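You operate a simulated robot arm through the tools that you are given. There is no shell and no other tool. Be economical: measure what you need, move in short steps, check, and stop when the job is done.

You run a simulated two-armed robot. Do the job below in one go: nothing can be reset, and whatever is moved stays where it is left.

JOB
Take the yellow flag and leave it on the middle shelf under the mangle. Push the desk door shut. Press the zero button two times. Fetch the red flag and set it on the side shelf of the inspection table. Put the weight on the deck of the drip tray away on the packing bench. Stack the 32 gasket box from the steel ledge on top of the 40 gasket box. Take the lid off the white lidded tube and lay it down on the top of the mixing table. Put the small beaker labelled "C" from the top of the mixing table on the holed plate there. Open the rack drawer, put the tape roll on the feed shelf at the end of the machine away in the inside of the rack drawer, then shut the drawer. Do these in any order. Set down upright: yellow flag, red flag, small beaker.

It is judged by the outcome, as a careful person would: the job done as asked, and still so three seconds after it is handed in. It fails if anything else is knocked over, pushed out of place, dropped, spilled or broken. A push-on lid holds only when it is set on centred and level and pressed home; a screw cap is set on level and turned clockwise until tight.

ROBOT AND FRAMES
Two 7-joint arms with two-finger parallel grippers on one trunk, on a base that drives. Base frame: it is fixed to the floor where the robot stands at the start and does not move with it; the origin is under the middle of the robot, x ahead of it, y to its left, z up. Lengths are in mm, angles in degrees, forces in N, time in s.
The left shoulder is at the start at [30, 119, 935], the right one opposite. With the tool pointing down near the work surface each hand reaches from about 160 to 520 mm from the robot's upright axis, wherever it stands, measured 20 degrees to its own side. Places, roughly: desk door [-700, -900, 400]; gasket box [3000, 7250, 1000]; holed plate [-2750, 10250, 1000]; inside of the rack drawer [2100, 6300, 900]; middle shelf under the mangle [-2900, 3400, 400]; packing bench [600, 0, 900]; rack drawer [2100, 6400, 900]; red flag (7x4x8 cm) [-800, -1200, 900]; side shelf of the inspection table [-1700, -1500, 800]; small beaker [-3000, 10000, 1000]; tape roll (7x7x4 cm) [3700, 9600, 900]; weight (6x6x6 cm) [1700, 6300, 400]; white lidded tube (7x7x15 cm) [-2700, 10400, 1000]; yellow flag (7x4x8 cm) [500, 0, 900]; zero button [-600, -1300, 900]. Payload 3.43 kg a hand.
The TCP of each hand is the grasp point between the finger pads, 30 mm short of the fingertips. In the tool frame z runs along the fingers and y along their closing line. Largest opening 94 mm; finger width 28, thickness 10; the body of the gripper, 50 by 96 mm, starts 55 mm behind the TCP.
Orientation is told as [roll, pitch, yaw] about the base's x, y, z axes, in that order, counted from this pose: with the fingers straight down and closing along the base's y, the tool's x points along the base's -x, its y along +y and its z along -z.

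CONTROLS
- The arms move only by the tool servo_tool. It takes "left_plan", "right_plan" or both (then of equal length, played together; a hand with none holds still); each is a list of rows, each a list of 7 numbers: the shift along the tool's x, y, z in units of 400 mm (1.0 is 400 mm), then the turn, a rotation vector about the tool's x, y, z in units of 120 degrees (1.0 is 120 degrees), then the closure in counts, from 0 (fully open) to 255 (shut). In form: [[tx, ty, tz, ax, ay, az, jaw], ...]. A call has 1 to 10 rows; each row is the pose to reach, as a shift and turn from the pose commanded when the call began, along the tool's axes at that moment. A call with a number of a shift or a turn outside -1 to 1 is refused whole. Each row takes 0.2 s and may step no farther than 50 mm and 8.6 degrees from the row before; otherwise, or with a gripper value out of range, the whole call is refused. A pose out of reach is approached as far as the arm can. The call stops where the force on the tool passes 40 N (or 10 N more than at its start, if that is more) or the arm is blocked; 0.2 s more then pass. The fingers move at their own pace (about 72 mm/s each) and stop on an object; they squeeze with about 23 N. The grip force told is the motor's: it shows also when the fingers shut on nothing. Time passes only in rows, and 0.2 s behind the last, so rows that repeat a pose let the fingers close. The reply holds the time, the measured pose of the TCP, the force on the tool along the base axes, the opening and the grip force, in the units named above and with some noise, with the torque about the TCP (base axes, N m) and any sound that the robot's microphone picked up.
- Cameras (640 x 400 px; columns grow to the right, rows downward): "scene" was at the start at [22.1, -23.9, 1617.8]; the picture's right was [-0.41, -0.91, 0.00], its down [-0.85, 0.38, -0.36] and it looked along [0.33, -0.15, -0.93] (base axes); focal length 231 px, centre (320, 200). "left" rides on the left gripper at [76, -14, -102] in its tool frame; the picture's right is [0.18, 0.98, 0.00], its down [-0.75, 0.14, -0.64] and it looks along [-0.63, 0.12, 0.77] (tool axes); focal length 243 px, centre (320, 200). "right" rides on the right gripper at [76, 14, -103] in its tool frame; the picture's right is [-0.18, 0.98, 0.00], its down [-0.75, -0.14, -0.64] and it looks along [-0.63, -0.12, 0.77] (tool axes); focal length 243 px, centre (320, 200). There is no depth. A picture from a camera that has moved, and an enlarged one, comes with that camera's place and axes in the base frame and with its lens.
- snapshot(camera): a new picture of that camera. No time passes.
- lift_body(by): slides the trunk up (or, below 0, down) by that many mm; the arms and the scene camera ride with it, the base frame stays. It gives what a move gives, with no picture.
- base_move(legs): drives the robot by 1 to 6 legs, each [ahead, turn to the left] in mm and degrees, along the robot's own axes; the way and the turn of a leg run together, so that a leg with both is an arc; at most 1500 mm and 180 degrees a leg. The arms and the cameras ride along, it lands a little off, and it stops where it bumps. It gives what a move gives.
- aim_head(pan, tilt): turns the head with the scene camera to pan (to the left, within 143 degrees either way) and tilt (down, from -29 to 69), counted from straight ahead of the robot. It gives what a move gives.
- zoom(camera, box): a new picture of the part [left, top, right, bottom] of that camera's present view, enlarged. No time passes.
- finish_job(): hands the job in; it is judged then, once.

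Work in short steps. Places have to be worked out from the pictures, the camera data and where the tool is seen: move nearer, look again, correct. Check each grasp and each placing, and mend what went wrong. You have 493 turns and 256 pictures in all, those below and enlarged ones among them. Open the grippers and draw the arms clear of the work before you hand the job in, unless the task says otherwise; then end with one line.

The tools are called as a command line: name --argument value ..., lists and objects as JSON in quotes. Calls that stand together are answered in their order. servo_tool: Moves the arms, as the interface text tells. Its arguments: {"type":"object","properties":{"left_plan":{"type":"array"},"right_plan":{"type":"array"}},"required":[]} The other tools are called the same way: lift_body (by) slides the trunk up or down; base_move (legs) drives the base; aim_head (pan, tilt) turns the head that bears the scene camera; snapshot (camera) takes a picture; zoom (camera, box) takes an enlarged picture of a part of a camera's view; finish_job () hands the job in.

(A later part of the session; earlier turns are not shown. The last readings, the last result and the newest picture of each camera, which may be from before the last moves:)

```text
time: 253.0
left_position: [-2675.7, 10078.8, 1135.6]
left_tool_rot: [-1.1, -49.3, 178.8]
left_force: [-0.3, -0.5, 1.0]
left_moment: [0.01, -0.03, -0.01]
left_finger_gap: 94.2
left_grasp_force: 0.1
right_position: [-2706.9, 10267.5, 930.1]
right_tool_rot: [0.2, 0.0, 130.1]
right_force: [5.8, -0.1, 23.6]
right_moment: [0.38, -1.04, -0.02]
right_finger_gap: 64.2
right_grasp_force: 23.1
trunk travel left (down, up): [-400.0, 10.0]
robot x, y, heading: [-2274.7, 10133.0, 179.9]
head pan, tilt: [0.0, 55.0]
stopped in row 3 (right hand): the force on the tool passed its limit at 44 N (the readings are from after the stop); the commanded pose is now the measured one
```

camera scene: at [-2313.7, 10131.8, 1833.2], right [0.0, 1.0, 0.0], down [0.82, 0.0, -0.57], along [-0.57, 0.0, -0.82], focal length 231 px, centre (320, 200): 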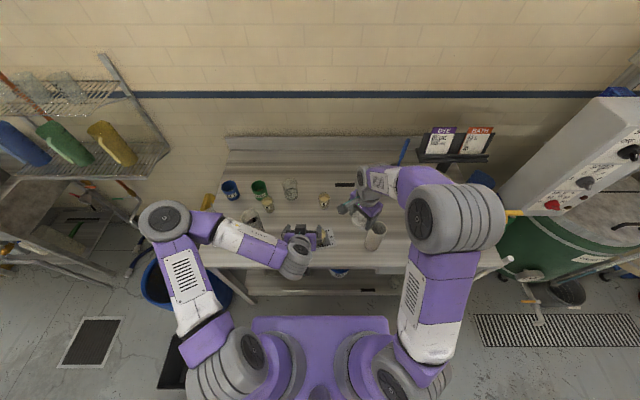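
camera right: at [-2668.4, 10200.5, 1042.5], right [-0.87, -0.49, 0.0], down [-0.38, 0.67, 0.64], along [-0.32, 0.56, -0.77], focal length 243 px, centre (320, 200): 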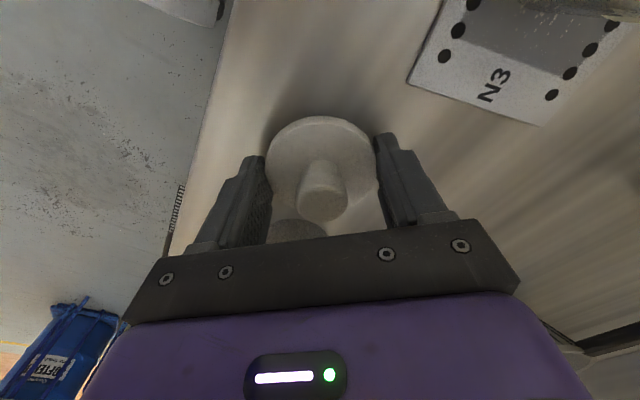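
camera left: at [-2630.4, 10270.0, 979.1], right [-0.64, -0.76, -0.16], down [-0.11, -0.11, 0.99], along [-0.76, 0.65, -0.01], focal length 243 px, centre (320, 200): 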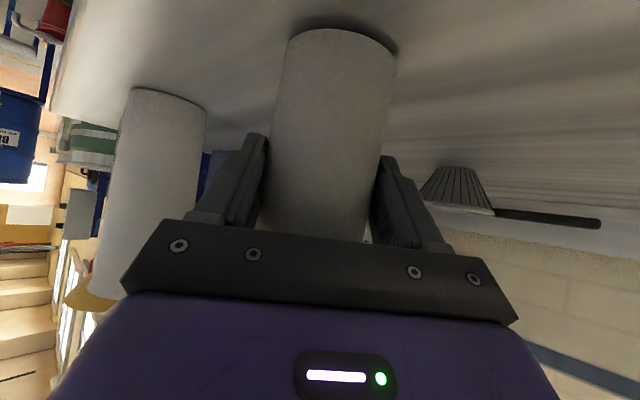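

Contact. Ease up 1.5 mm, open, and lift away.

servo_tool --right_plan '[[0, 0, -0.004, 0, 0, 0, 255], [0, 0, -0.004, 0, 0, 0, 40], [0, 0, -0.004, 0, 0, 0, 10], [0, 0, -0.004, 0, 0, 0, 10], [0, 0, -0.1, 0, 0, 0, 10], [0, 0, -0.2, 0, 0, 0, 10], [0, 0, -0.3, 0, 0, 0, 10], [0, 0, -0.4, 0, 0, 0, 10], [0, 0, -0.5, 0, 0, 0, 10]]'

snapshot --camera "right"

zoom --camera "scene" --box '[240, 170, 440, 280]'

```text
time: 255.0
left_position: [-2676.7, 10080.6, 1134.8]
left_tool_rot: [-0.9, -49.1, 178.8]
left_force: [0.6, -0.4, 0.9]
left_moment: [0.0, 0.0, -0.01]
left_finger_gap: 94.1
left_grasp_force: 0.0
right_position: [-2707.3, 10269.2, 1130.2]
right_tool_rot: [0.1, -0.1, 130.1]
right_force: [0.1, -0.1, 0.9]
right_moment: [0.0, -0.01, 0.02]
right_finger_gap: 90.2
right_grasp_force: 0.1
trunk travel left (down, up): [-400.0, 10.0]
robot x, y, heading: [-2274.6, 10135.7, 179.8]
head pan, tilt: [0.0, 55.0]
```

```text
142 pictures are left
camera right: at [-2667.7, 10202.9, 1233.9], right [-0.87, -0.49, 0.0], down [-0.38, 0.67, 0.64], along [-0.32, 0.56, -0.77], focal length 243 px, centre (320, 200)
```

right: 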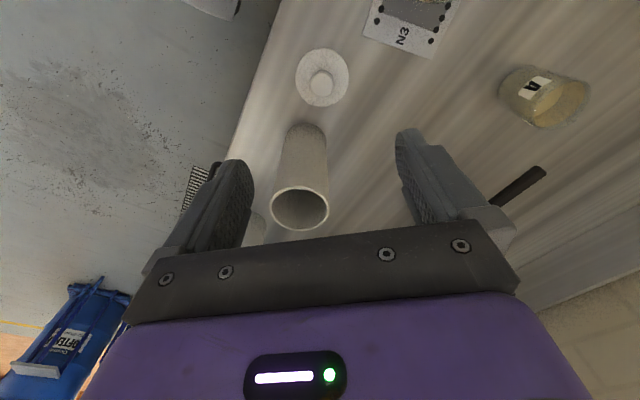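

```text
3.20 times, centred on (340, 225) of scene
camera zoom: at [-2312.8, 10133.2, 1833.3], right [0.0, 1.0, 0.0], down [0.82, 0.0, -0.57], along [-0.57, 0.0, -0.82], focal length 740 px, centre (256, 120)
```

zoom: 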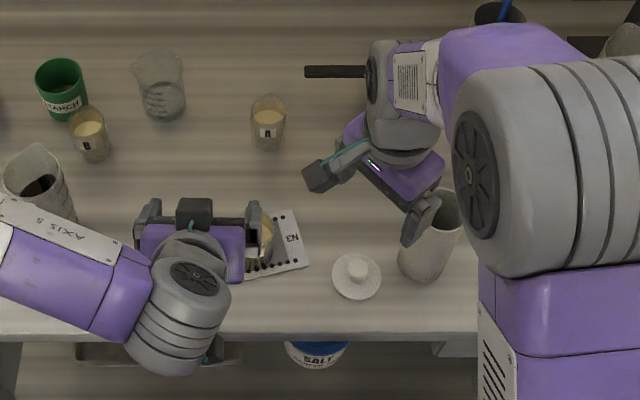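

Lid lies on the table, tube and beakers stand. Back away and return both hands to neutral.

base_move --legs '[[-600, 0]]'

servo_tool --right_plan '[[0, 0, 0, 0, 0, -0.07, 0], [0, 0, 0, 0, 0, -0.14, 0], [0, 0, 0, 0, 0, -0.21, 0], [0, 0, 0, 0, 0, -0.28, 0], [0, 0, 0, 0, 0, -0.35, 0], [0, 0, 0, 0, 0, -0.4167, 0]]' --left_plan '[[0, 0.06, 0, 0, 0.068, 0, 0], [0, 0.12, 0, 0, 0.136, 0, 0], [0, 0.18, 0, 0, 0.204, 0, 0], [0, 0.24, 0, 0, 0.272, 0, 0], [0, 0.3, 0, 0, 0.34, 0, 0], [0, 0.36, 0, 0, 0.408, 0, 0]]'

aim_head --pan -140 --tilt 12

snapshot --camera "scene"

```text
time: 258.4
left_position: [-2073.7, 10079.8, 1134.2]
left_tool_rot: [-0.9, -49.1, 178.3]
left_force: [0.6, 0.4, 0.4]
left_moment: [-0.01, 0.0, 0.0]
left_finger_gap: 94.1
left_grasp_force: 0.0
right_position: [-2101.7, 10268.5, 1130.1]
right_tool_rot: [0.3, -0.1, 129.4]
right_force: [-0.8, -0.4, 0.0]
right_moment: [0.0, -0.04, 0.01]
right_finger_gap: 90.3
right_grasp_force: 0.1
trunk travel left (down, up): [-400.0, 10.0]
robot x, y, heading: [-1667.3, 10129.2, 179.7]
head pan, tilt: [0.0, 55.0]
```

```text
time: 259.8
left_position: [-2079.6, 9932.9, 1134.1]
left_tool_rot: [-0.7, -0.2, 177.5]
left_force: [-0.8, -0.1, -0.1]
left_moment: [-0.01, -0.03, 0.03]
left_finger_gap: 94.0
left_grasp_force: 0.2
right_position: [-2101.5, 10268.5, 1130.8]
right_tool_rot: [-0.1, -0.2, 179.6]
right_force: [0.1, -0.7, 0.0]
right_moment: [-0.01, 0.0, 0.03]
right_finger_gap: 93.9
right_grasp_force: 0.1
trunk travel left (down, up): [-400.0, 10.0]
robot x, y, heading: [-1666.3, 10129.2, 179.4]
head pan, tilt: [0.0, 55.0]
```

```text
time: 262.1
left_position: [-2080.1, 9932.0, 1133.0]
left_tool_rot: [-0.6, -0.2, 177.5]
left_force: [-0.4, -0.5, -0.1]
left_moment: [0.0, 0.01, 0.0]
left_finger_gap: 94.1
left_grasp_force: 0.1
right_position: [-2100.9, 10268.2, 1130.0]
right_tool_rot: [0.0, -0.3, 179.6]
right_force: [0.2, 1.0, 0.2]
right_moment: [-0.02, 0.0, 0.02]
right_finger_gap: 93.9
right_grasp_force: 0.1
trunk travel left (down, up): [-400.0, 10.0]
robot x, y, heading: [-1666.3, 10130.8, 179.4]
head pan, tilt: [-140.0, 12.0]
```

```text
140 pictures are left
camera scene: at [-1565.2, 10187.4, 1898.3], right [0.63, -0.77, 0.0], down [-0.16, -0.13, -0.98], along [0.76, 0.62, -0.21], focal length 231 px, centre (320, 200)
```

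scene: 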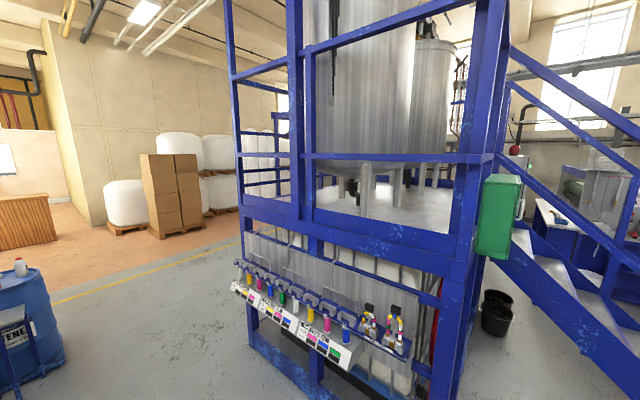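

Blue tank structure blocks the east side here. Turn to face −y and look east/southeast.

base_move --legs '[[200, 0], [0, 90], [1300, 0]]'

aim_head --pan 75 --tilt 12

snapshot --camera "scene"

aim_head --pan 25 --tilt 12

snapshot --camera "scene"

```text
time: 270.2
left_position: [-1688.8, 9211.9, 1131.9]
left_tool_rot: [-0.5, 0.1, -93.4]
left_force: [-0.5, -0.5, -0.7]
left_moment: [0.1, -0.03, -0.01]
left_finger_gap: 94.0
left_grasp_force: 0.1
right_position: [-2024.8, 9195.4, 1129.1]
right_tool_rot: [0.1, 0.1, -91.4]
right_force: [0.0, -0.6, -1.2]
right_moment: [0.12, -0.03, -0.02]
right_finger_gap: 93.8
right_grasp_force: 0.1
trunk travel left (down, up): [-400.0, 10.0]
robot x, y, heading: [-1880.5, 9629.3, -91.5]
head pan, tilt: [-140.0, 12.0]
stopped in leg 3: the robot was blocked; the commanded pose is now the measured one
```

```text
time: 273.4
left_position: [-1689.8, 9217.0, 1133.5]
left_tool_rot: [-0.7, 0.0, -93.4]
left_force: [-0.6, -0.6, -0.3]
left_moment: [0.01, -0.01, -0.03]
left_finger_gap: 93.8
left_grasp_force: 0.0
right_position: [-2025.7, 9201.2, 1131.4]
right_tool_rot: [0.1, -0.2, -91.4]
right_force: [0.4, 0.4, 0.8]
right_moment: [0.02, -0.01, -0.03]
right_finger_gap: 93.8
right_grasp_force: 0.1
trunk travel left (down, up): [-400.0, 10.0]
robot x, y, heading: [-1878.0, 9629.5, -91.7]
head pan, tilt: [75.0, 12.0]
```

```text
139 pictures are left
camera scene: at [-1789.4, 9633.8, 1898.4], right [-0.29, -0.96, 0.0], down [-0.2, 0.06, -0.98], along [0.94, -0.28, -0.21], focal length 231 px, centre (320, 200)
```

scene: 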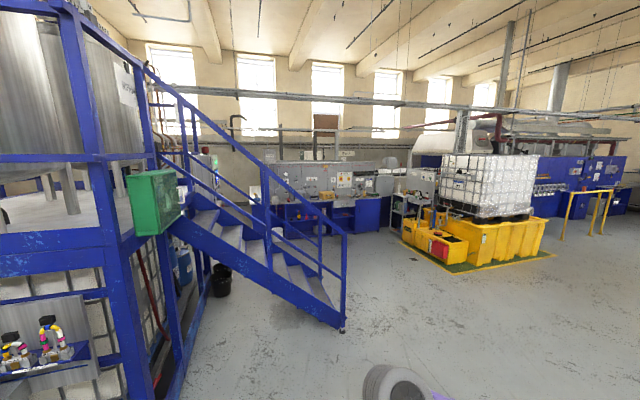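

```text
time: 274.5
left_position: [-1689.7, 9217.9, 1133.4]
left_tool_rot: [-0.6, 0.0, -93.4]
left_force: [-0.4, 0.0, 0.4]
left_moment: [0.0, 0.04, -0.03]
left_finger_gap: 93.9
left_grasp_force: 0.1
right_position: [-2025.8, 9200.5, 1131.5]
right_tool_rot: [0.1, -0.2, -91.5]
right_force: [-0.1, -1.1, 0.2]
right_moment: [0.01, 0.01, -0.01]
right_finger_gap: 93.9
right_grasp_force: 0.0
trunk travel left (down, up): [-400.0, 10.0]
robot x, y, heading: [-1883.3, 9632.2, -91.7]
head pan, tilt: [25.0, 12.0]
```

```text
138 pictures are left
camera scene: at [-1841.6, 9574.9, 1898.4], right [-0.92, -0.4, 0.0], down [-0.08, 0.19, -0.98], along [0.39, -0.9, -0.21], focal length 231 px, centre (320, 200)
```

scene: 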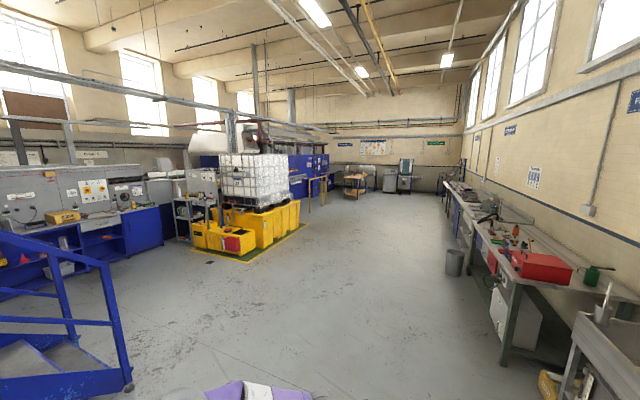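

The base was blocked by something at its front — I must check what it touched. Look down ahead.

aim_head --pan 0 --tilt 60

snapshot --camera "scene"

```text
time: 275.7
left_position: [-1689.4, 9216.3, 1134.4]
left_tool_rot: [-0.6, -0.1, -93.4]
left_force: [-0.3, -0.4, -0.1]
left_moment: [0.01, 0.03, 0.01]
left_finger_gap: 94.0
left_grasp_force: 0.0
right_position: [-2026.3, 9200.1, 1131.6]
right_tool_rot: [0.1, -0.2, -91.3]
right_force: [-0.2, -0.2, 0.0]
right_moment: [0.01, -0.01, 0.0]
right_finger_gap: 93.9
right_grasp_force: 0.1
trunk travel left (down, up): [-400.0, 10.0]
robot x, y, heading: [-1884.0, 9633.5, -91.7]
head pan, tilt: [0.0, 60.0]
```

```text
137 pictures are left
camera scene: at [-1880.5, 9593.8, 1827.2], right [-1.0, 0.03, 0.0], down [0.02, 0.87, -0.5], along [-0.01, -0.5, -0.87], focal length 231 px, centre (320, 200)
```

scene: 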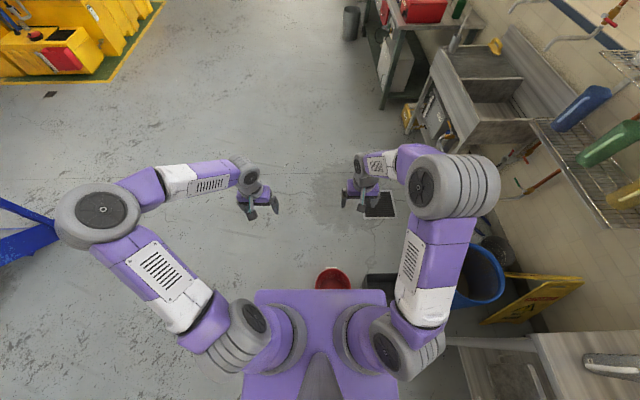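

The base nudged up against a red bucket, which stands upright where it was as far as I can tell. Back off well, go around it to the east, and then south.

base_move --legs '[[-260, 0], [0, 90], [620, 0], [0, -90], [1500, 0]]'

aim_head --pan 0 --tilt 20

snapshot --camera "scene"

aim_head --pan 85 --tilt 10

zoom --camera "scene" --box '[160, 100, 480, 300]'

```text
time: 295.4
left_position: [-1061.1, 7942.3, 1133.6]
left_tool_rot: [-0.6, -0.2, -91.3]
left_force: [-0.1, -0.3, 0.2]
left_moment: [0.02, 0.0, -0.02]
left_finger_gap: 93.9
left_grasp_force: 0.0
right_position: [-1395.9, 7913.7, 1131.8]
right_tool_rot: [0.0, -0.2, -89.3]
right_force: [-0.1, -0.5, 0.7]
right_moment: [0.0, 0.02, -0.04]
right_finger_gap: 94.1
right_grasp_force: 0.1
trunk travel left (down, up): [-400.0, 10.0]
robot x, y, heading: [-1265.4, 8349.0, -89.4]
head pan, tilt: [0.0, 60.0]
```

```text
time: 296.4
left_position: [-1061.3, 7943.2, 1133.5]
left_tool_rot: [-0.5, -0.1, -91.3]
left_force: [-1.2, -0.6, -0.1]
left_moment: [0.0, 0.05, 0.02]
left_finger_gap: 94.0
left_grasp_force: 0.1
right_position: [-1396.5, 7914.1, 1131.2]
right_tool_rot: [0.1, -0.2, -89.2]
right_force: [-0.5, -0.6, 0.3]
right_moment: [0.0, 0.02, -0.01]
right_finger_gap: 94.0
right_grasp_force: 0.1
trunk travel left (down, up): [-400.0, 10.0]
robot x, y, heading: [-1268.7, 8347.6, -89.3]
head pan, tilt: [0.0, 20.0]
```

```text
136 pictures are left
camera scene: at [-1265.6, 8285.3, 1885.2], right [-1.0, -0.01, 0.0], down [0.0, 0.34, -0.94], along [0.01, -0.94, -0.34], focal length 231 px, centre (320, 200)
```

scene: 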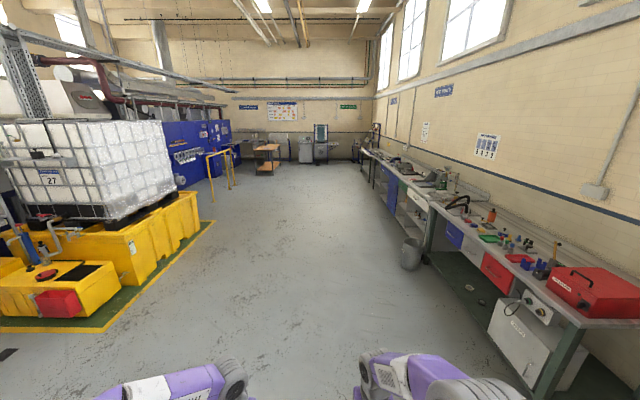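

```text
time: 298.0
left_position: [-1060.4, 7943.7, 1134.7]
left_tool_rot: [-0.5, -0.1, -91.2]
left_force: [0.6, -0.2, -0.2]
left_moment: [0.0, -0.01, 0.01]
left_finger_gap: 94.0
left_grasp_force: 0.1
right_position: [-1396.0, 7914.1, 1130.1]
right_tool_rot: [0.2, -0.3, -89.2]
right_force: [0.6, 1.0, 1.0]
right_moment: [0.02, -0.02, -0.01]
right_finger_gap: 94.0
right_grasp_force: 0.0
trunk travel left (down, up): [-400.0, 10.0]
robot x, y, heading: [-1267.8, 8347.2, -89.5]
head pan, tilt: [85.0, 10.0]
```

```text
2.00 times, centred on (320, 200) of scene
camera zoom: at [-1173.8, 8371.2, 1901.6], right [-0.08, -1.0, 0.0], down [-0.17, 0.01, -0.98], along [0.98, -0.08, -0.17], focal length 463 px, centre (320, 200)
```

zoom: 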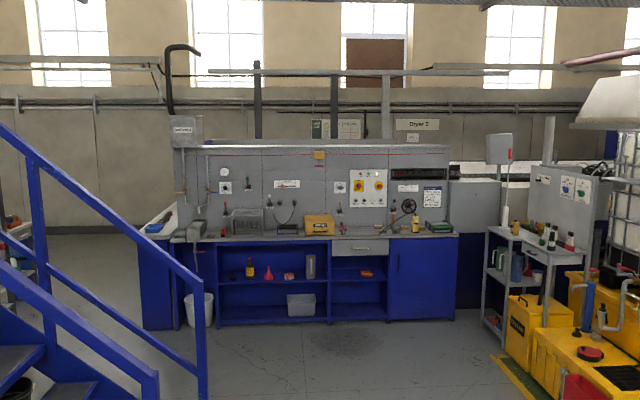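

The machine, its ledge, the rack and the yellow drip tray are to the east. Drive there along y≈7750.

base_move --legs '[[600, 0], [0, 90], [1500, 0], [900, 0]]'

aim_head --pan -15 --tilt 25

snapshot --camera "scene"

aim_head --pan 45 --tilt 15

snapshot --camera "scene"

```text
time: 316.8
left_position: [1592.3, 7956.0, 1134.4]
left_tool_rot: [-0.6, -0.1, -2.5]
left_force: [-0.1, -0.5, 0.2]
left_moment: [0.01, 0.0, 0.02]
left_finger_gap: 94.1
left_grasp_force: 0.0
right_position: [1614.1, 7619.5, 1130.6]
right_tool_rot: [0.1, -0.2, -0.5]
right_force: [0.1, 0.3, -0.3]
right_moment: [-0.04, 0.02, 0.0]
right_finger_gap: 93.8
right_grasp_force: 0.1
trunk travel left (down, up): [-400.0, 10.0]
robot x, y, heading: [1178.5, 7760.5, -0.9]
head pan, tilt: [85.0, 10.0]
```

```text
time: 318.5
left_position: [1593.5, 7954.5, 1133.8]
left_tool_rot: [-0.6, -0.1, -2.4]
left_force: [0.7, -0.6, -0.3]
left_moment: [-0.01, 0.03, 0.01]
left_finger_gap: 94.0
left_grasp_force: 0.0
right_position: [1613.2, 7620.5, 1130.3]
right_tool_rot: [0.1, -0.2, -0.6]
right_force: [0.1, 0.3, 0.6]
right_moment: [-0.02, -0.02, -0.04]
right_finger_gap: 94.1
right_grasp_force: 0.0
trunk travel left (down, up): [-400.0, 10.0]
robot x, y, heading: [1179.2, 7759.9, -0.3]
head pan, tilt: [-15.0, 25.0]
```

```text
134 pictures are left
camera scene: at [1240.8, 7732.4, 1877.2], right [-0.27, -0.96, 0.0], down [-0.41, 0.11, -0.91], along [0.87, -0.24, -0.42], focal length 231 px, centre (320, 200)
```

scene: 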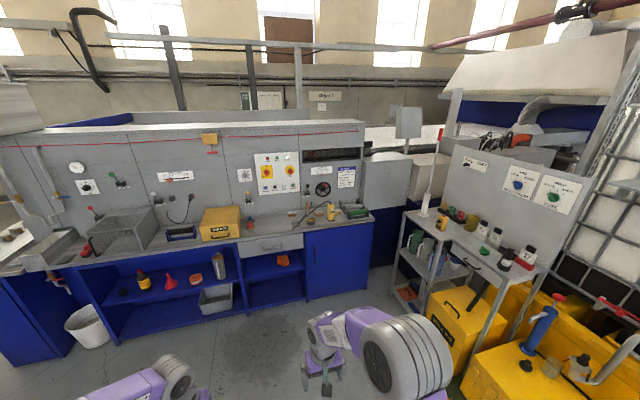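

```text
time: 319.8
left_position: [1592.3, 7954.9, 1134.1]
left_tool_rot: [-0.6, -0.1, -2.6]
left_force: [-0.9, -0.4, 0.6]
left_moment: [0.0, 0.0, -0.01]
left_finger_gap: 93.9
left_grasp_force: 0.1
right_position: [1613.9, 7619.9, 1131.0]
right_tool_rot: [0.1, -0.2, -0.5]
right_force: [-0.6, -0.2, 0.9]
right_moment: [0.03, -0.02, 0.01]
right_finger_gap: 93.8
right_grasp_force: 0.1
trunk travel left (down, up): [-400.0, 10.0]
robot x, y, heading: [1181.2, 7757.5, -0.5]
head pan, tilt: [45.0, 15.0]
```

```text
133 pictures are left
camera scene: at [1219.0, 7822.4, 1893.5], right [0.7, -0.72, 0.0], down [-0.19, -0.18, -0.97], along [0.69, 0.67, -0.26], focal length 231 px, centre (320, 200)
```

scene: 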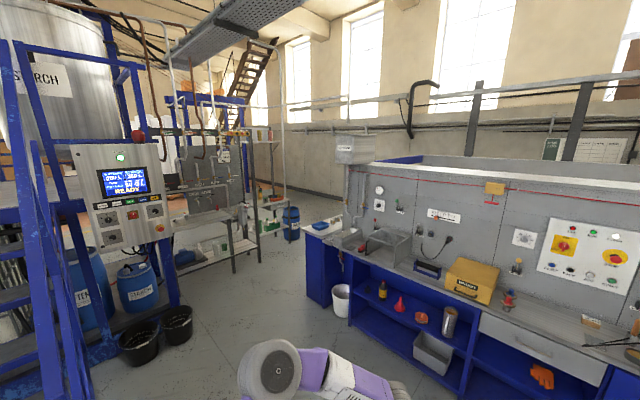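

Zoom at the machine ledge right end and the rack.

aim_head --pan -15 --tilt 25

zoom --camera "scene" --box '[230, 140, 390, 260]'

zoom --camera "scene" --box '[390, 180, 640, 400]'

```text
time: 321.1
left_position: [1592.5, 7955.6, 1134.6]
left_tool_rot: [-0.6, -0.1, -2.5]
left_force: [0.2, -0.9, 0.2]
left_moment: [-0.06, -0.04, 0.0]
left_finger_gap: 94.0
left_grasp_force: 0.0
right_position: [1614.7, 7620.6, 1131.2]
right_tool_rot: [0.2, -0.2, -0.5]
right_force: [0.4, 0.7, 0.8]
right_moment: [-0.02, 0.02, 0.0]
right_finger_gap: 94.1
right_grasp_force: 0.1
trunk travel left (down, up): [-400.0, 10.0]
robot x, y, heading: [1183.4, 7759.6, -0.6]
head pan, tilt: [-15.0, 25.0]
```

```text
3.33 times, centred on (310, 200) of scene
camera zoom: at [1240.8, 7732.4, 1877.2], right [-0.27, -0.96, 0.0], down [-0.41, 0.11, -0.91], along [0.87, -0.24, -0.42], focal length 771 px, centre (353, 200)
```

zoom: 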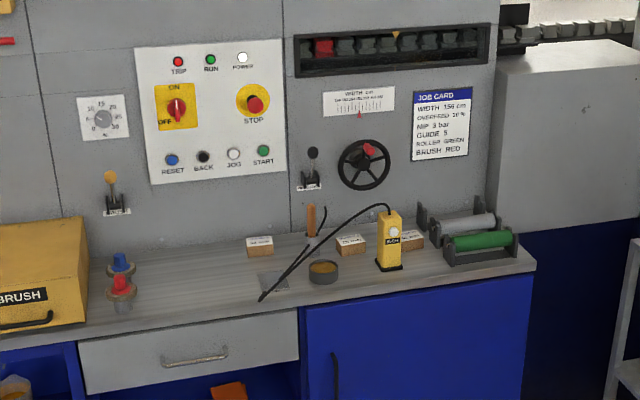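

```text
1.82 times, centred on (515, 290) of scene
camera zoom: at [1240.8, 7732.4, 1877.2], right [-0.27, -0.96, 0.0], down [-0.41, 0.11, -0.91], along [0.87, -0.24, -0.42], focal length 421 px, centre (-34, 36)
```

zoom: 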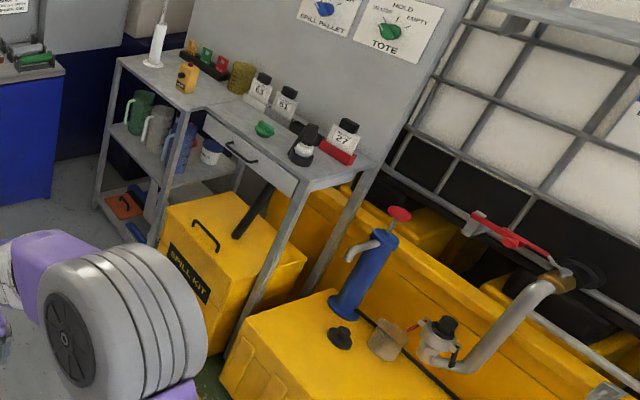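

The ledge has three small cardboard boxes near [2900–2965, 7115–7500]; drawer rack faces +y. Drive to about [2200, 7300] facing the ledge.

base_move --legs '[[0, -23], [1090, 0], [0, 23.5]]'

aim_head --pan 0 --tilt 35

zoom --camera "scene" --box '[160, 90, 480, 290]'

```text
time: 329.2
left_position: [2609.9, 7485.3, 1134.2]
left_tool_rot: [-0.7, 0.0, -3.7]
left_force: [0.3, 0.0, -0.8]
left_moment: [0.01, -0.03, -0.01]
left_finger_gap: 94.1
left_grasp_force: 0.0
right_position: [2625.2, 7147.6, 1130.7]
right_tool_rot: [0.1, -0.2, -1.7]
right_force: [-0.9, 0.5, 0.3]
right_moment: [0.01, 0.02, 0.01]
right_finger_gap: 94.2
right_grasp_force: 0.0
trunk travel left (down, up): [-400.0, 10.0]
robot x, y, heading: [2195.2, 7296.5, -2.1]
head pan, tilt: [-15.0, 25.0]
```

```text
time: 330.0
left_position: [2610.5, 7484.2, 1133.6]
left_tool_rot: [-0.6, -0.2, -3.7]
left_force: [0.0, 0.1, 0.2]
left_moment: [-0.02, -0.03, -0.01]
left_finger_gap: 94.1
left_grasp_force: 0.0
right_position: [2625.9, 7148.7, 1129.4]
right_tool_rot: [0.2, -0.2, -1.7]
right_force: [0.1, 0.1, -0.5]
right_moment: [0.02, -0.02, -0.01]
right_finger_gap: 94.0
right_grasp_force: 0.0
trunk travel left (down, up): [-400.0, 10.0]
robot x, y, heading: [2199.0, 7297.9, -2.1]
head pan, tilt: [0.0, 35.0]
```

```text
2.00 times, centred on (320, 190) of scene
camera zoom: at [2254.9, 7293.0, 1861.5], right [-0.03, -1.0, 0.0], down [-0.57, 0.02, -0.82], along [0.82, -0.03, -0.57], focal length 463 px, centre (320, 220)
```

zoom: 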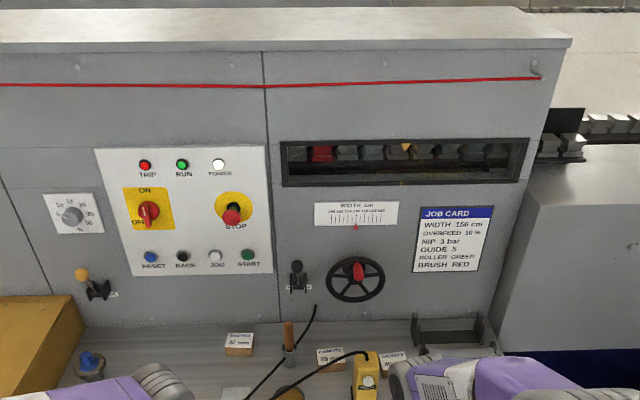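

Aim lower and zoom on the boxes to read the labels.

aim_head --pan 0 --tilt 50

snapshot --camera "scene"

zoom --camera "scene" --box '[270, 150, 390, 240]'

snapshot --camera "right"

```text
time: 330.8
left_position: [2611.7, 7486.1, 1133.4]
left_tool_rot: [-0.5, 0.0, -3.7]
left_force: [0.1, 0.3, 0.2]
left_moment: [0.01, 0.0, 0.04]
left_finger_gap: 93.8
left_grasp_force: 0.1
right_position: [2625.6, 7148.7, 1131.7]
right_tool_rot: [0.0, -0.2, -1.7]
right_force: [-0.1, -0.3, 0.2]
right_moment: [-0.02, 0.01, -0.01]
right_finger_gap: 93.9
right_grasp_force: 0.1
trunk travel left (down, up): [-400.0, 10.0]
robot x, y, heading: [2194.7, 7302.2, -1.7]
head pan, tilt: [0.0, 50.0]
```

```text
129 pictures are left
camera scene: at [2243.8, 7293.6, 1839.8], right [-0.03, -1.0, 0.0], down [-0.77, 0.03, -0.64], along [0.64, -0.02, -0.77], focal length 231 px, centre (320, 200)
```

scene: 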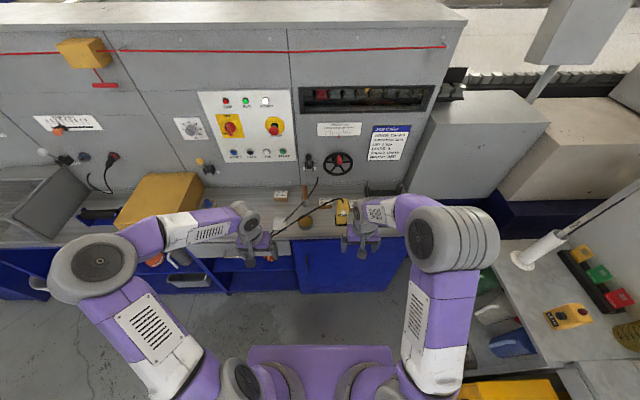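

```text
4.44 times, centred on (330, 195) of scene
camera zoom: at [2243.8, 7293.6, 1839.8], right [-0.03, -1.0, 0.0], down [-0.77, 0.03, -0.64], along [0.64, -0.02, -0.77], focal length 1028 px, centre (276, 222)
```

zoom: 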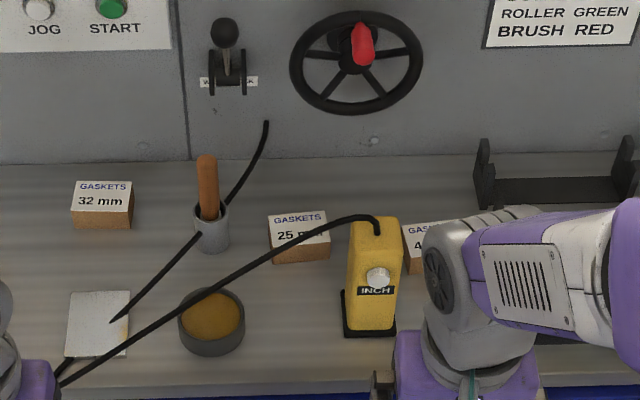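

```text
127 pictures are left
camera right: at [2549.6, 7166.3, 1233.9], right [0.21, 0.98, 0.0], down [0.75, -0.16, 0.64], along [0.63, -0.14, -0.76], focal length 243 px, centre (320, 200)
```

right: 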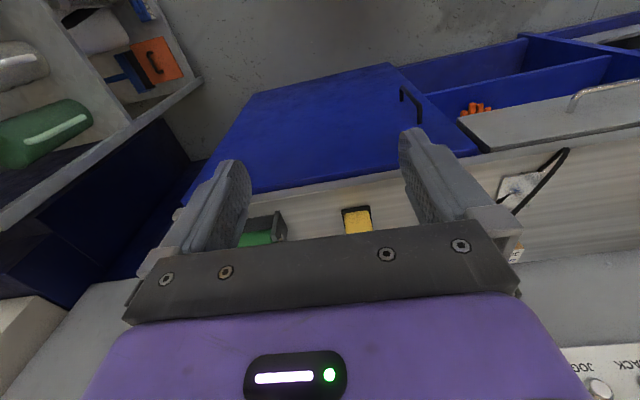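

The 32 mm box is the left one (~[3027,7470]), the 40 mm the right one (~[2968,7102]) behind the INCH pendant. I'll use the right hand for both, repositioning the base: first shift to y≈7600.

base_move --legs '[[0, 92], [300, 0], [0, -90], [150, 0]]'

snapshot --camera "scene"

snapshot --camera "right"

```text
time: 341.5
left_position: [2766.2, 7779.1, 1133.9]
left_tool_rot: [-0.6, -0.3, -3.5]
left_force: [0.1, -0.2, 0.8]
left_moment: [-0.01, 0.03, 0.02]
left_finger_gap: 94.0
left_grasp_force: 0.2
right_position: [2782.8, 7442.5, 1130.5]
right_tool_rot: [0.0, -0.1, -1.5]
right_force: [0.2, 0.2, -0.1]
right_moment: [0.03, 0.0, 0.02]
right_finger_gap: 94.0
right_grasp_force: 0.0
trunk travel left (down, up): [-400.0, 10.0]
robot x, y, heading: [2353.3, 7588.0, -2.0]
head pan, tilt: [0.0, 50.0]
```

```text
126 pictures are left
camera scene: at [2399.4, 7586.2, 1839.8], right [-0.03, -1.0, 0.0], down [-0.77, 0.02, -0.64], along [0.64, -0.02, -0.77], focal length 231 px, centre (320, 200)
```

scene: 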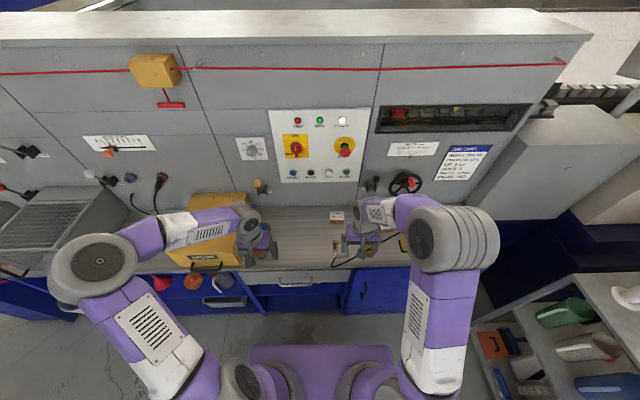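

```text
125 pictures are left
camera right: at [2705.7, 7460.1, 1234.1], right [0.21, 0.98, 0.0], down [0.75, -0.16, 0.64], along [0.63, -0.13, -0.76], focal length 243 px, centre (320, 200)
```

right: 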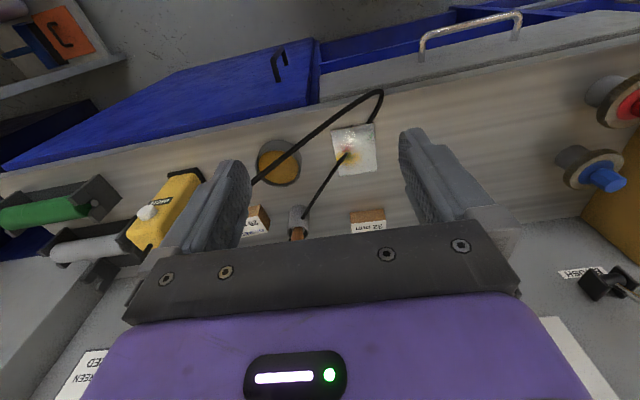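

Label is on the box top; box ≈66×50×30 mm. Drive 95 mm nearer and move the right hand closer for a better fix.

base_move --legs '[[0, 2], [95, 0]]'

servo_tool --right_plan '[[-0.06, 0.06, 0, 0, -0.06, 0, 0], [-0.12, 0.1, 0, 0, -0.12, 0, 0], [-0.12, 0.1, 0, 0, -0.18, 0, 0]]'

snapshot --camera "right"

snapshot --camera "scene"

```text
time: 343.0
left_position: [2853.0, 7793.6, 1134.4]
left_tool_rot: [-0.7, -0.1, -1.5]
left_force: [0.0, 0.3, -0.5]
left_moment: [0.02, 0.03, -0.04]
left_finger_gap: 94.1
left_grasp_force: 0.0
right_position: [2880.9, 7459.1, 1131.7]
right_tool_rot: [0.2, -0.3, 0.5]
right_force: [-0.2, 0.6, 1.1]
right_moment: [-0.01, 0.0, -0.01]
right_finger_gap: 93.7
right_grasp_force: 0.1
trunk travel left (down, up): [-400.0, 10.0]
robot x, y, heading: [2447.4, 7587.6, 0.3]
head pan, tilt: [0.0, 50.0]
```

```text
time: 343.8
left_position: [2851.3, 7793.6, 1133.7]
left_tool_rot: [-0.6, -0.1, -1.5]
left_force: [0.0, 0.1, 0.1]
left_moment: [0.01, -0.03, -0.03]
left_finger_gap: 94.2
left_grasp_force: 0.1
right_position: [2927.1, 7502.0, 1131.4]
right_tool_rot: [0.1, -22.0, 0.5]
right_force: [-0.2, 0.0, -0.3]
right_moment: [0.0, -0.03, -0.01]
right_finger_gap: 94.1
right_grasp_force: 0.0
trunk travel left (down, up): [-400.0, 10.0]
robot x, y, heading: [2445.8, 7591.0, 0.1]
head pan, tilt: [0.0, 50.0]
```

```text
124 pictures are left
camera right: at [2818.2, 7515.1, 1198.8], right [0.16, 0.98, 0.07], down [0.46, -0.14, 0.88], along [0.87, -0.11, -0.48], focal length 243 px, centre (320, 200)
```

right: 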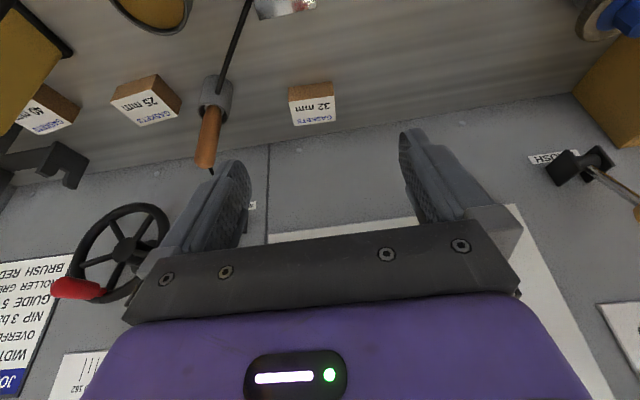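

```text
123 pictures are left
camera scene: at [2491.6, 7588.7, 1839.8], right [0.01, -1.0, 0.0], down [-0.77, 0.0, -0.64], along [0.64, 0.0, -0.77], focal length 231 px, centre (320, 200)
```

scene: 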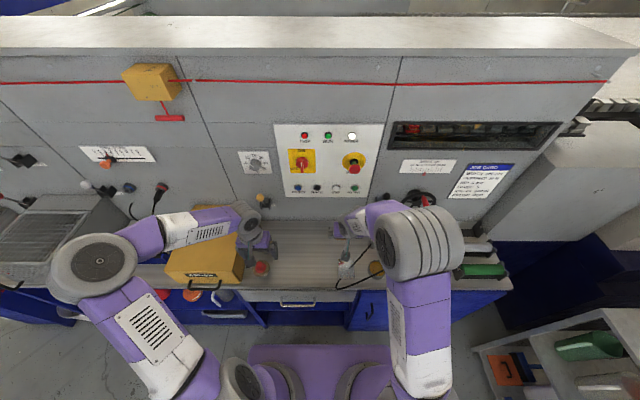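

Box 32 top centre triangulates to about [3068, 7481, 905], ledge z≈875. Drive 50 mm more, then bring the tilted right hand to just above it.

base_move --legs '[[50, 0]]'

servo_tool --right_plan '[[0, -0.01, 0.1, 0, -0.03, 0, 0], [0, -0.02, 0.2, 0, -0.06, 0, 0], [0, -0.03, 0.3, 0, -0.09, 0, 0], [0, -0.04, 0.38, 0, -0.12, 0, 0], [0, -0.05, 0.44, 0, -0.15, 0, 0]]'

snapshot --camera "right"

```text
time: 344.7
left_position: [2902.5, 7793.4, 1134.2]
left_tool_rot: [-0.6, -0.1, -1.5]
left_force: [0.4, 0.6, -0.8]
left_moment: [-0.01, 0.01, 0.01]
left_finger_gap: 94.0
left_grasp_force: 0.1
right_position: [2978.1, 7501.1, 1131.5]
right_tool_rot: [0.1, -21.8, 0.5]
right_force: [0.4, -0.9, 0.0]
right_moment: [-0.01, 0.03, 0.02]
right_finger_gap: 93.9
right_grasp_force: 0.1
trunk travel left (down, up): [-400.0, 10.0]
robot x, y, heading: [2497.6, 7591.3, 0.3]
head pan, tilt: [0.0, 50.0]
```

```text
time: 345.9
left_position: [2903.2, 7794.6, 1134.6]
left_tool_rot: [-0.5, -0.1, -1.5]
left_force: [-0.2, 1.0, -0.2]
left_moment: [0.0, -0.01, -0.03]
left_finger_gap: 94.2
left_grasp_force: 0.0
right_position: [3045.2, 7482.8, 967.8]
right_tool_rot: [0.0, -39.9, 0.5]
right_force: [0.5, 0.0, -0.2]
right_moment: [0.01, 0.02, 0.06]
right_finger_gap: 94.3
right_grasp_force: 0.0
trunk travel left (down, up): [-400.0, 10.0]
robot x, y, heading: [2494.5, 7593.5, 0.1]
head pan, tilt: [0.0, 50.0]
```

```text
122 pictures are left
camera right: at [2921.0, 7496.3, 997.7], right [0.13, 0.98, 0.12], down [0.17, -0.14, 0.98], along [0.98, -0.11, -0.18], focal length 243 px, centre (320, 200)
```

right: 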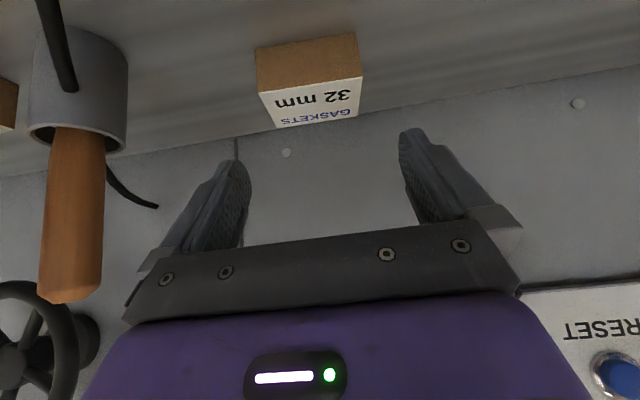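

Box 32: centre ≈ [3076, 7483], z 871–902, yawed about −5°. Rotate slightly and descend so the fingertips straddle it.

servo_tool --right_plan '[[0.02, 0, 0.048, 0.0134, 0, 0.016, 0], [0.041, 0.001, 0.096, 0.0268, 0, 0.032, 0], [0.052, 0.002, 0.13, 0.0268, 0, 0.032, 0]]'

snapshot --camera "right"

```text
time: 346.7
left_position: [2902.9, 7793.4, 1134.4]
left_tool_rot: [-0.4, -0.2, -1.5]
left_force: [0.2, -0.2, -0.3]
left_moment: [0.03, -0.02, 0.06]
left_finger_gap: 93.9
left_grasp_force: 0.1
right_position: [3061.1, 7483.9, 914.0]
right_tool_rot: [0.1, -39.8, -4.6]
right_force: [0.8, -0.1, -0.8]
right_moment: [0.03, -0.02, -0.01]
right_finger_gap: 94.2
right_grasp_force: 0.0
trunk travel left (down, up): [-400.0, 10.0]
robot x, y, heading: [2496.1, 7593.7, 0.1]
head pan, tilt: [0.0, 50.0]
```

```text
121 pictures are left
camera right: at [2938.0, 7507.8, 944.5], right [0.22, 0.97, 0.12], down [0.16, -0.16, 0.98], along [0.96, -0.19, -0.19], focal length 243 px, centre (320, 200)
```

right: 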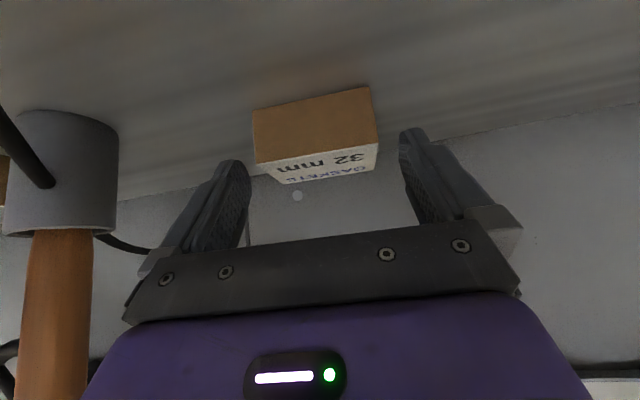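

The fingers straddle the box. Lower 6 mm more and close.

servo_tool --right_plan '[[0.002, 0.004, 0.018, 0, 0, 0, 0], [0.002, 0.004, 0.018, 0, 0, 0, 60], [0.002, 0.004, 0.018, 0, 0, 0, 255], [0.002, 0.004, 0.018, 0, 0, 0, 255], [0.002, 0.004, 0.018, 0, 0, 0, 255]]'

snapshot --camera "right"

```text
time: 347.9
left_position: [2902.7, 7792.7, 1134.9]
left_tool_rot: [-0.6, -0.1, -1.5]
left_force: [0.4, -0.7, -0.3]
left_moment: [0.03, -0.01, 0.02]
left_finger_gap: 94.1
left_grasp_force: 0.0
right_position: [3063.8, 7483.4, 908.6]
right_tool_rot: [0.1, -39.8, -4.6]
right_force: [-0.2, -0.3, 0.3]
right_moment: [0.0, -0.05, -0.06]
right_finger_gap: 69.1
right_grasp_force: 23.0
trunk travel left (down, up): [-400.0, 10.0]
robot x, y, heading: [2496.1, 7589.6, 0.1]
head pan, tilt: [0.0, 50.0]
```

```text
120 pictures are left
camera right: at [2941.9, 7509.0, 938.6], right [0.22, 0.97, 0.12], down [0.16, -0.16, 0.98], along [0.96, -0.19, -0.19], focal length 243 px, centre (320, 200)
```

right: 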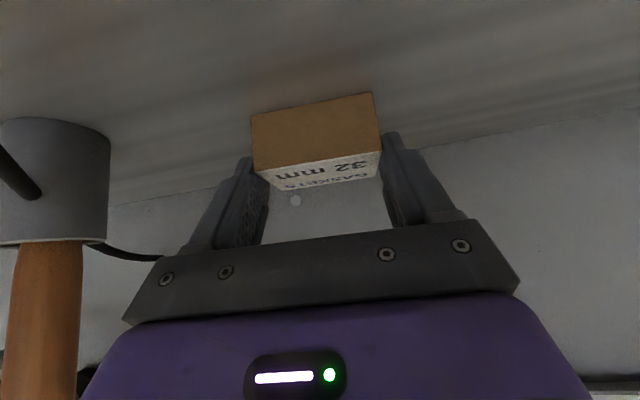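

Gripped at 69 mm. Lift straight up 120 mm.

servo_tool --right_plan '[[-0.04, 0, -0.048, 0, 0, 0, 255], [-0.08, 0, -0.096, 0, 0, 0, 255], [-0.121, 0, -0.144, 0, 0, 0, 255], [-0.161, 0, -0.1915, 0, 0, 0, 255], [-0.193, 0, -0.23, 0, 0, 0, 255]]'

snapshot --camera "right"

```text
time: 349.1
left_position: [2902.3, 7793.6, 1133.7]
left_tool_rot: [-0.5, -0.2, -1.6]
left_force: [-0.2, -0.7, -0.3]
left_moment: [-0.01, 0.02, -0.02]
left_finger_gap: 94.0
left_grasp_force: 0.0
right_position: [3065.6, 7484.4, 1027.9]
right_tool_rot: [0.0, -39.7, -4.7]
right_force: [-0.7, -0.4, -0.7]
right_moment: [0.02, 0.02, 0.01]
right_finger_gap: 69.3
right_grasp_force: 22.8
trunk travel left (down, up): [-400.0, 10.0]
robot x, y, heading: [2497.1, 7590.4, 0.2]
head pan, tilt: [0.0, 50.0]
```

```text
119 pictures are left
camera right: at [2941.6, 7509.7, 1058.9], right [0.22, 0.97, 0.12], down [0.16, -0.16, 0.98], along [0.96, -0.19, -0.19], focal length 243 px, centre (320, 200)
```

right: 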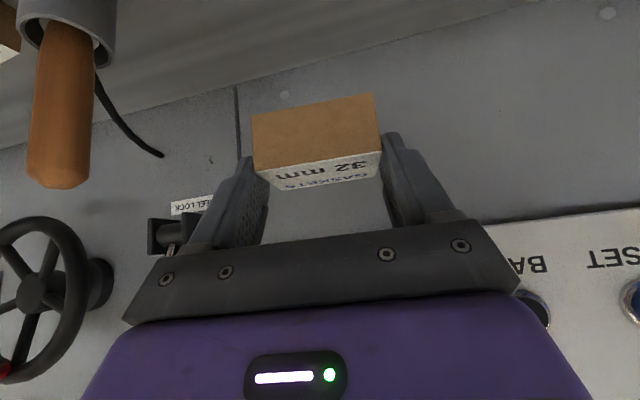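

Box held. Reposition the base to y≈7250 by reversing diagonally, keeping the hands clear of the rack.

base_move --legs '[[-300, 0], [0, 45], [-480, 0], [0, -45.2], [400, 0]]'

snapshot --camera "scene"

snapshot --camera "right"

```text
time: 359.8
left_position: [2656.1, 7470.9, 1132.8]
left_tool_rot: [-0.6, -0.2, 0.1]
left_force: [-0.1, -0.4, 0.5]
left_moment: [0.01, 0.02, -0.03]
left_finger_gap: 93.8
left_grasp_force: 0.1
right_position: [2827.4, 7166.5, 1026.6]
right_tool_rot: [0.2, -39.8, -2.9]
right_force: [0.9, -0.3, -0.7]
right_moment: [0.0, 0.0, 0.0]
right_finger_gap: 69.0
right_grasp_force: 22.9
trunk travel left (down, up): [-400.0, 10.0]
robot x, y, heading: [2252.4, 7253.2, 1.9]
head pan, tilt: [0.0, 50.0]
```

```text
118 pictures are left
camera scene: at [2302.5, 7254.4, 1839.7], right [0.03, -1.0, 0.0], down [-0.77, -0.03, -0.64], along [0.64, 0.02, -0.77], focal length 231 px, centre (320, 200)
```

scene: 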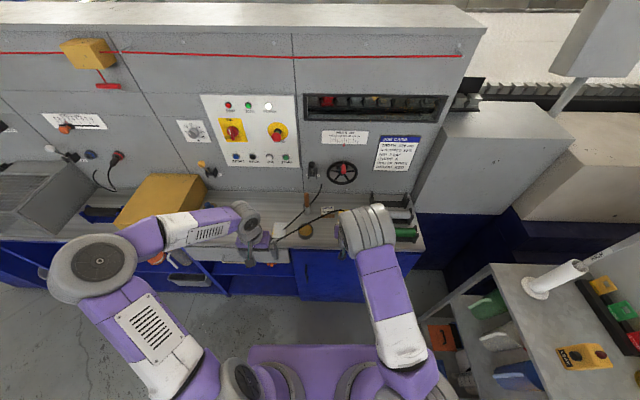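

```text
117 pictures are left
camera right: at [2703.3, 7187.0, 1058.7], right [0.19, 0.97, 0.12], down [0.16, -0.15, 0.98], along [0.97, -0.17, -0.19], focal length 243 px, centre (320, 200)
```

right: 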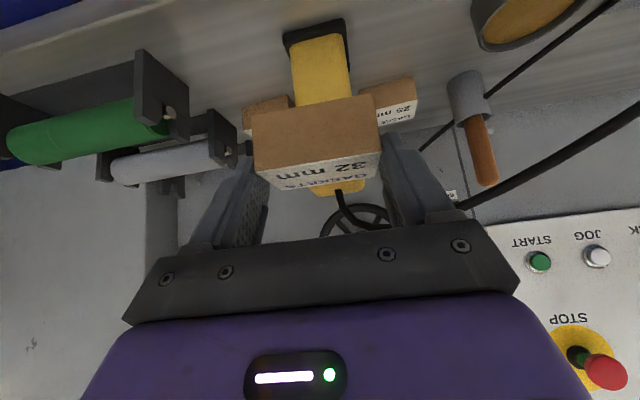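

The 40 box sits between the pendant and roller holders at about y 7056–7125. Move the hand right and up, yaw +15°, so that it clears the pendant, then drive forward.

servo_tool --right_plan '[[-0.032, -0.068, -0.038, -0.0267, 0, -0.032, 255], [-0.064, -0.137, -0.077, -0.0533, 0, -0.064, 255], [-0.0965, -0.205, -0.115, -0.08, 0, -0.096, 255]]'

base_move --legs '[[0, -2], [130, 0]]'

snapshot --camera "right"

zoom --camera "scene" --box '[280, 170, 440, 280]'

```text
time: 360.6
left_position: [2654.3, 7467.1, 1134.0]
left_tool_rot: [-0.5, -0.2, 0.2]
left_force: [-0.4, -0.1, 0.7]
left_moment: [0.01, 0.0, -0.02]
left_finger_gap: 93.9
left_grasp_force: 0.1
right_position: [2823.2, 7081.3, 1088.5]
right_tool_rot: [0.2, -39.9, 12.1]
right_force: [1.1, -0.7, -0.1]
right_moment: [0.0, -0.01, 0.02]
right_finger_gap: 68.9
right_grasp_force: 23.1
trunk travel left (down, up): [-400.0, 10.0]
robot x, y, heading: [2254.1, 7252.7, 2.1]
head pan, tilt: [0.0, 50.0]
```

```text
time: 362.3
left_position: [2790.1, 7456.8, 1134.7]
left_tool_rot: [-0.5, -0.2, -1.8]
left_force: [1.1, -0.6, -0.2]
left_moment: [0.0, -0.01, 0.02]
left_finger_gap: 93.8
left_grasp_force: 0.0
right_position: [2944.0, 7064.3, 1087.0]
right_tool_rot: [0.1, -39.8, 10.2]
right_force: [0.2, 0.2, -0.8]
right_moment: [-0.04, 0.03, 0.0]
right_finger_gap: 68.9
right_grasp_force: 22.8
trunk travel left (down, up): [-400.0, 10.0]
robot x, y, heading: [2384.0, 7251.7, 0.2]
head pan, tilt: [0.0, 50.0]
```

```text
116 pictures are left
camera right: at [2820.3, 7057.3, 1118.4], right [-0.04, 0.99, 0.12], down [0.19, -0.11, 0.98], along [0.98, 0.06, -0.18], focal length 243 px, centre (320, 200)
```

right: 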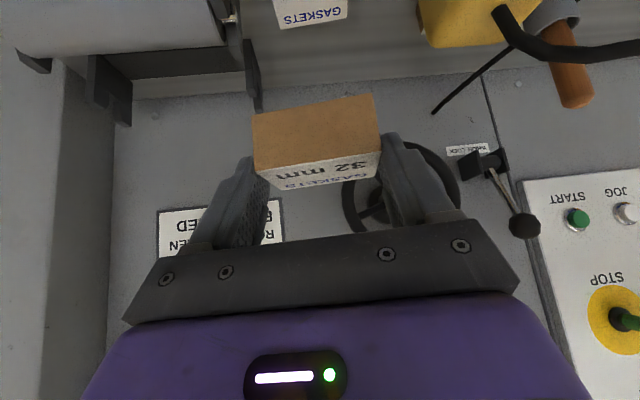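

```text
3.64 times, centred on (360, 225) of scene
camera zoom: at [2429.9, 7253.0, 1839.8], right [0.0, -1.0, 0.0], down [-0.77, 0.0, -0.64], along [0.64, 0.0, -0.77], focal length 841 px, centre (174, 109)
```

zoom: 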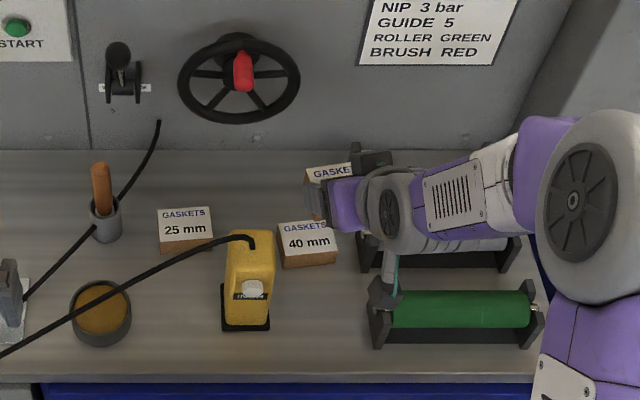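

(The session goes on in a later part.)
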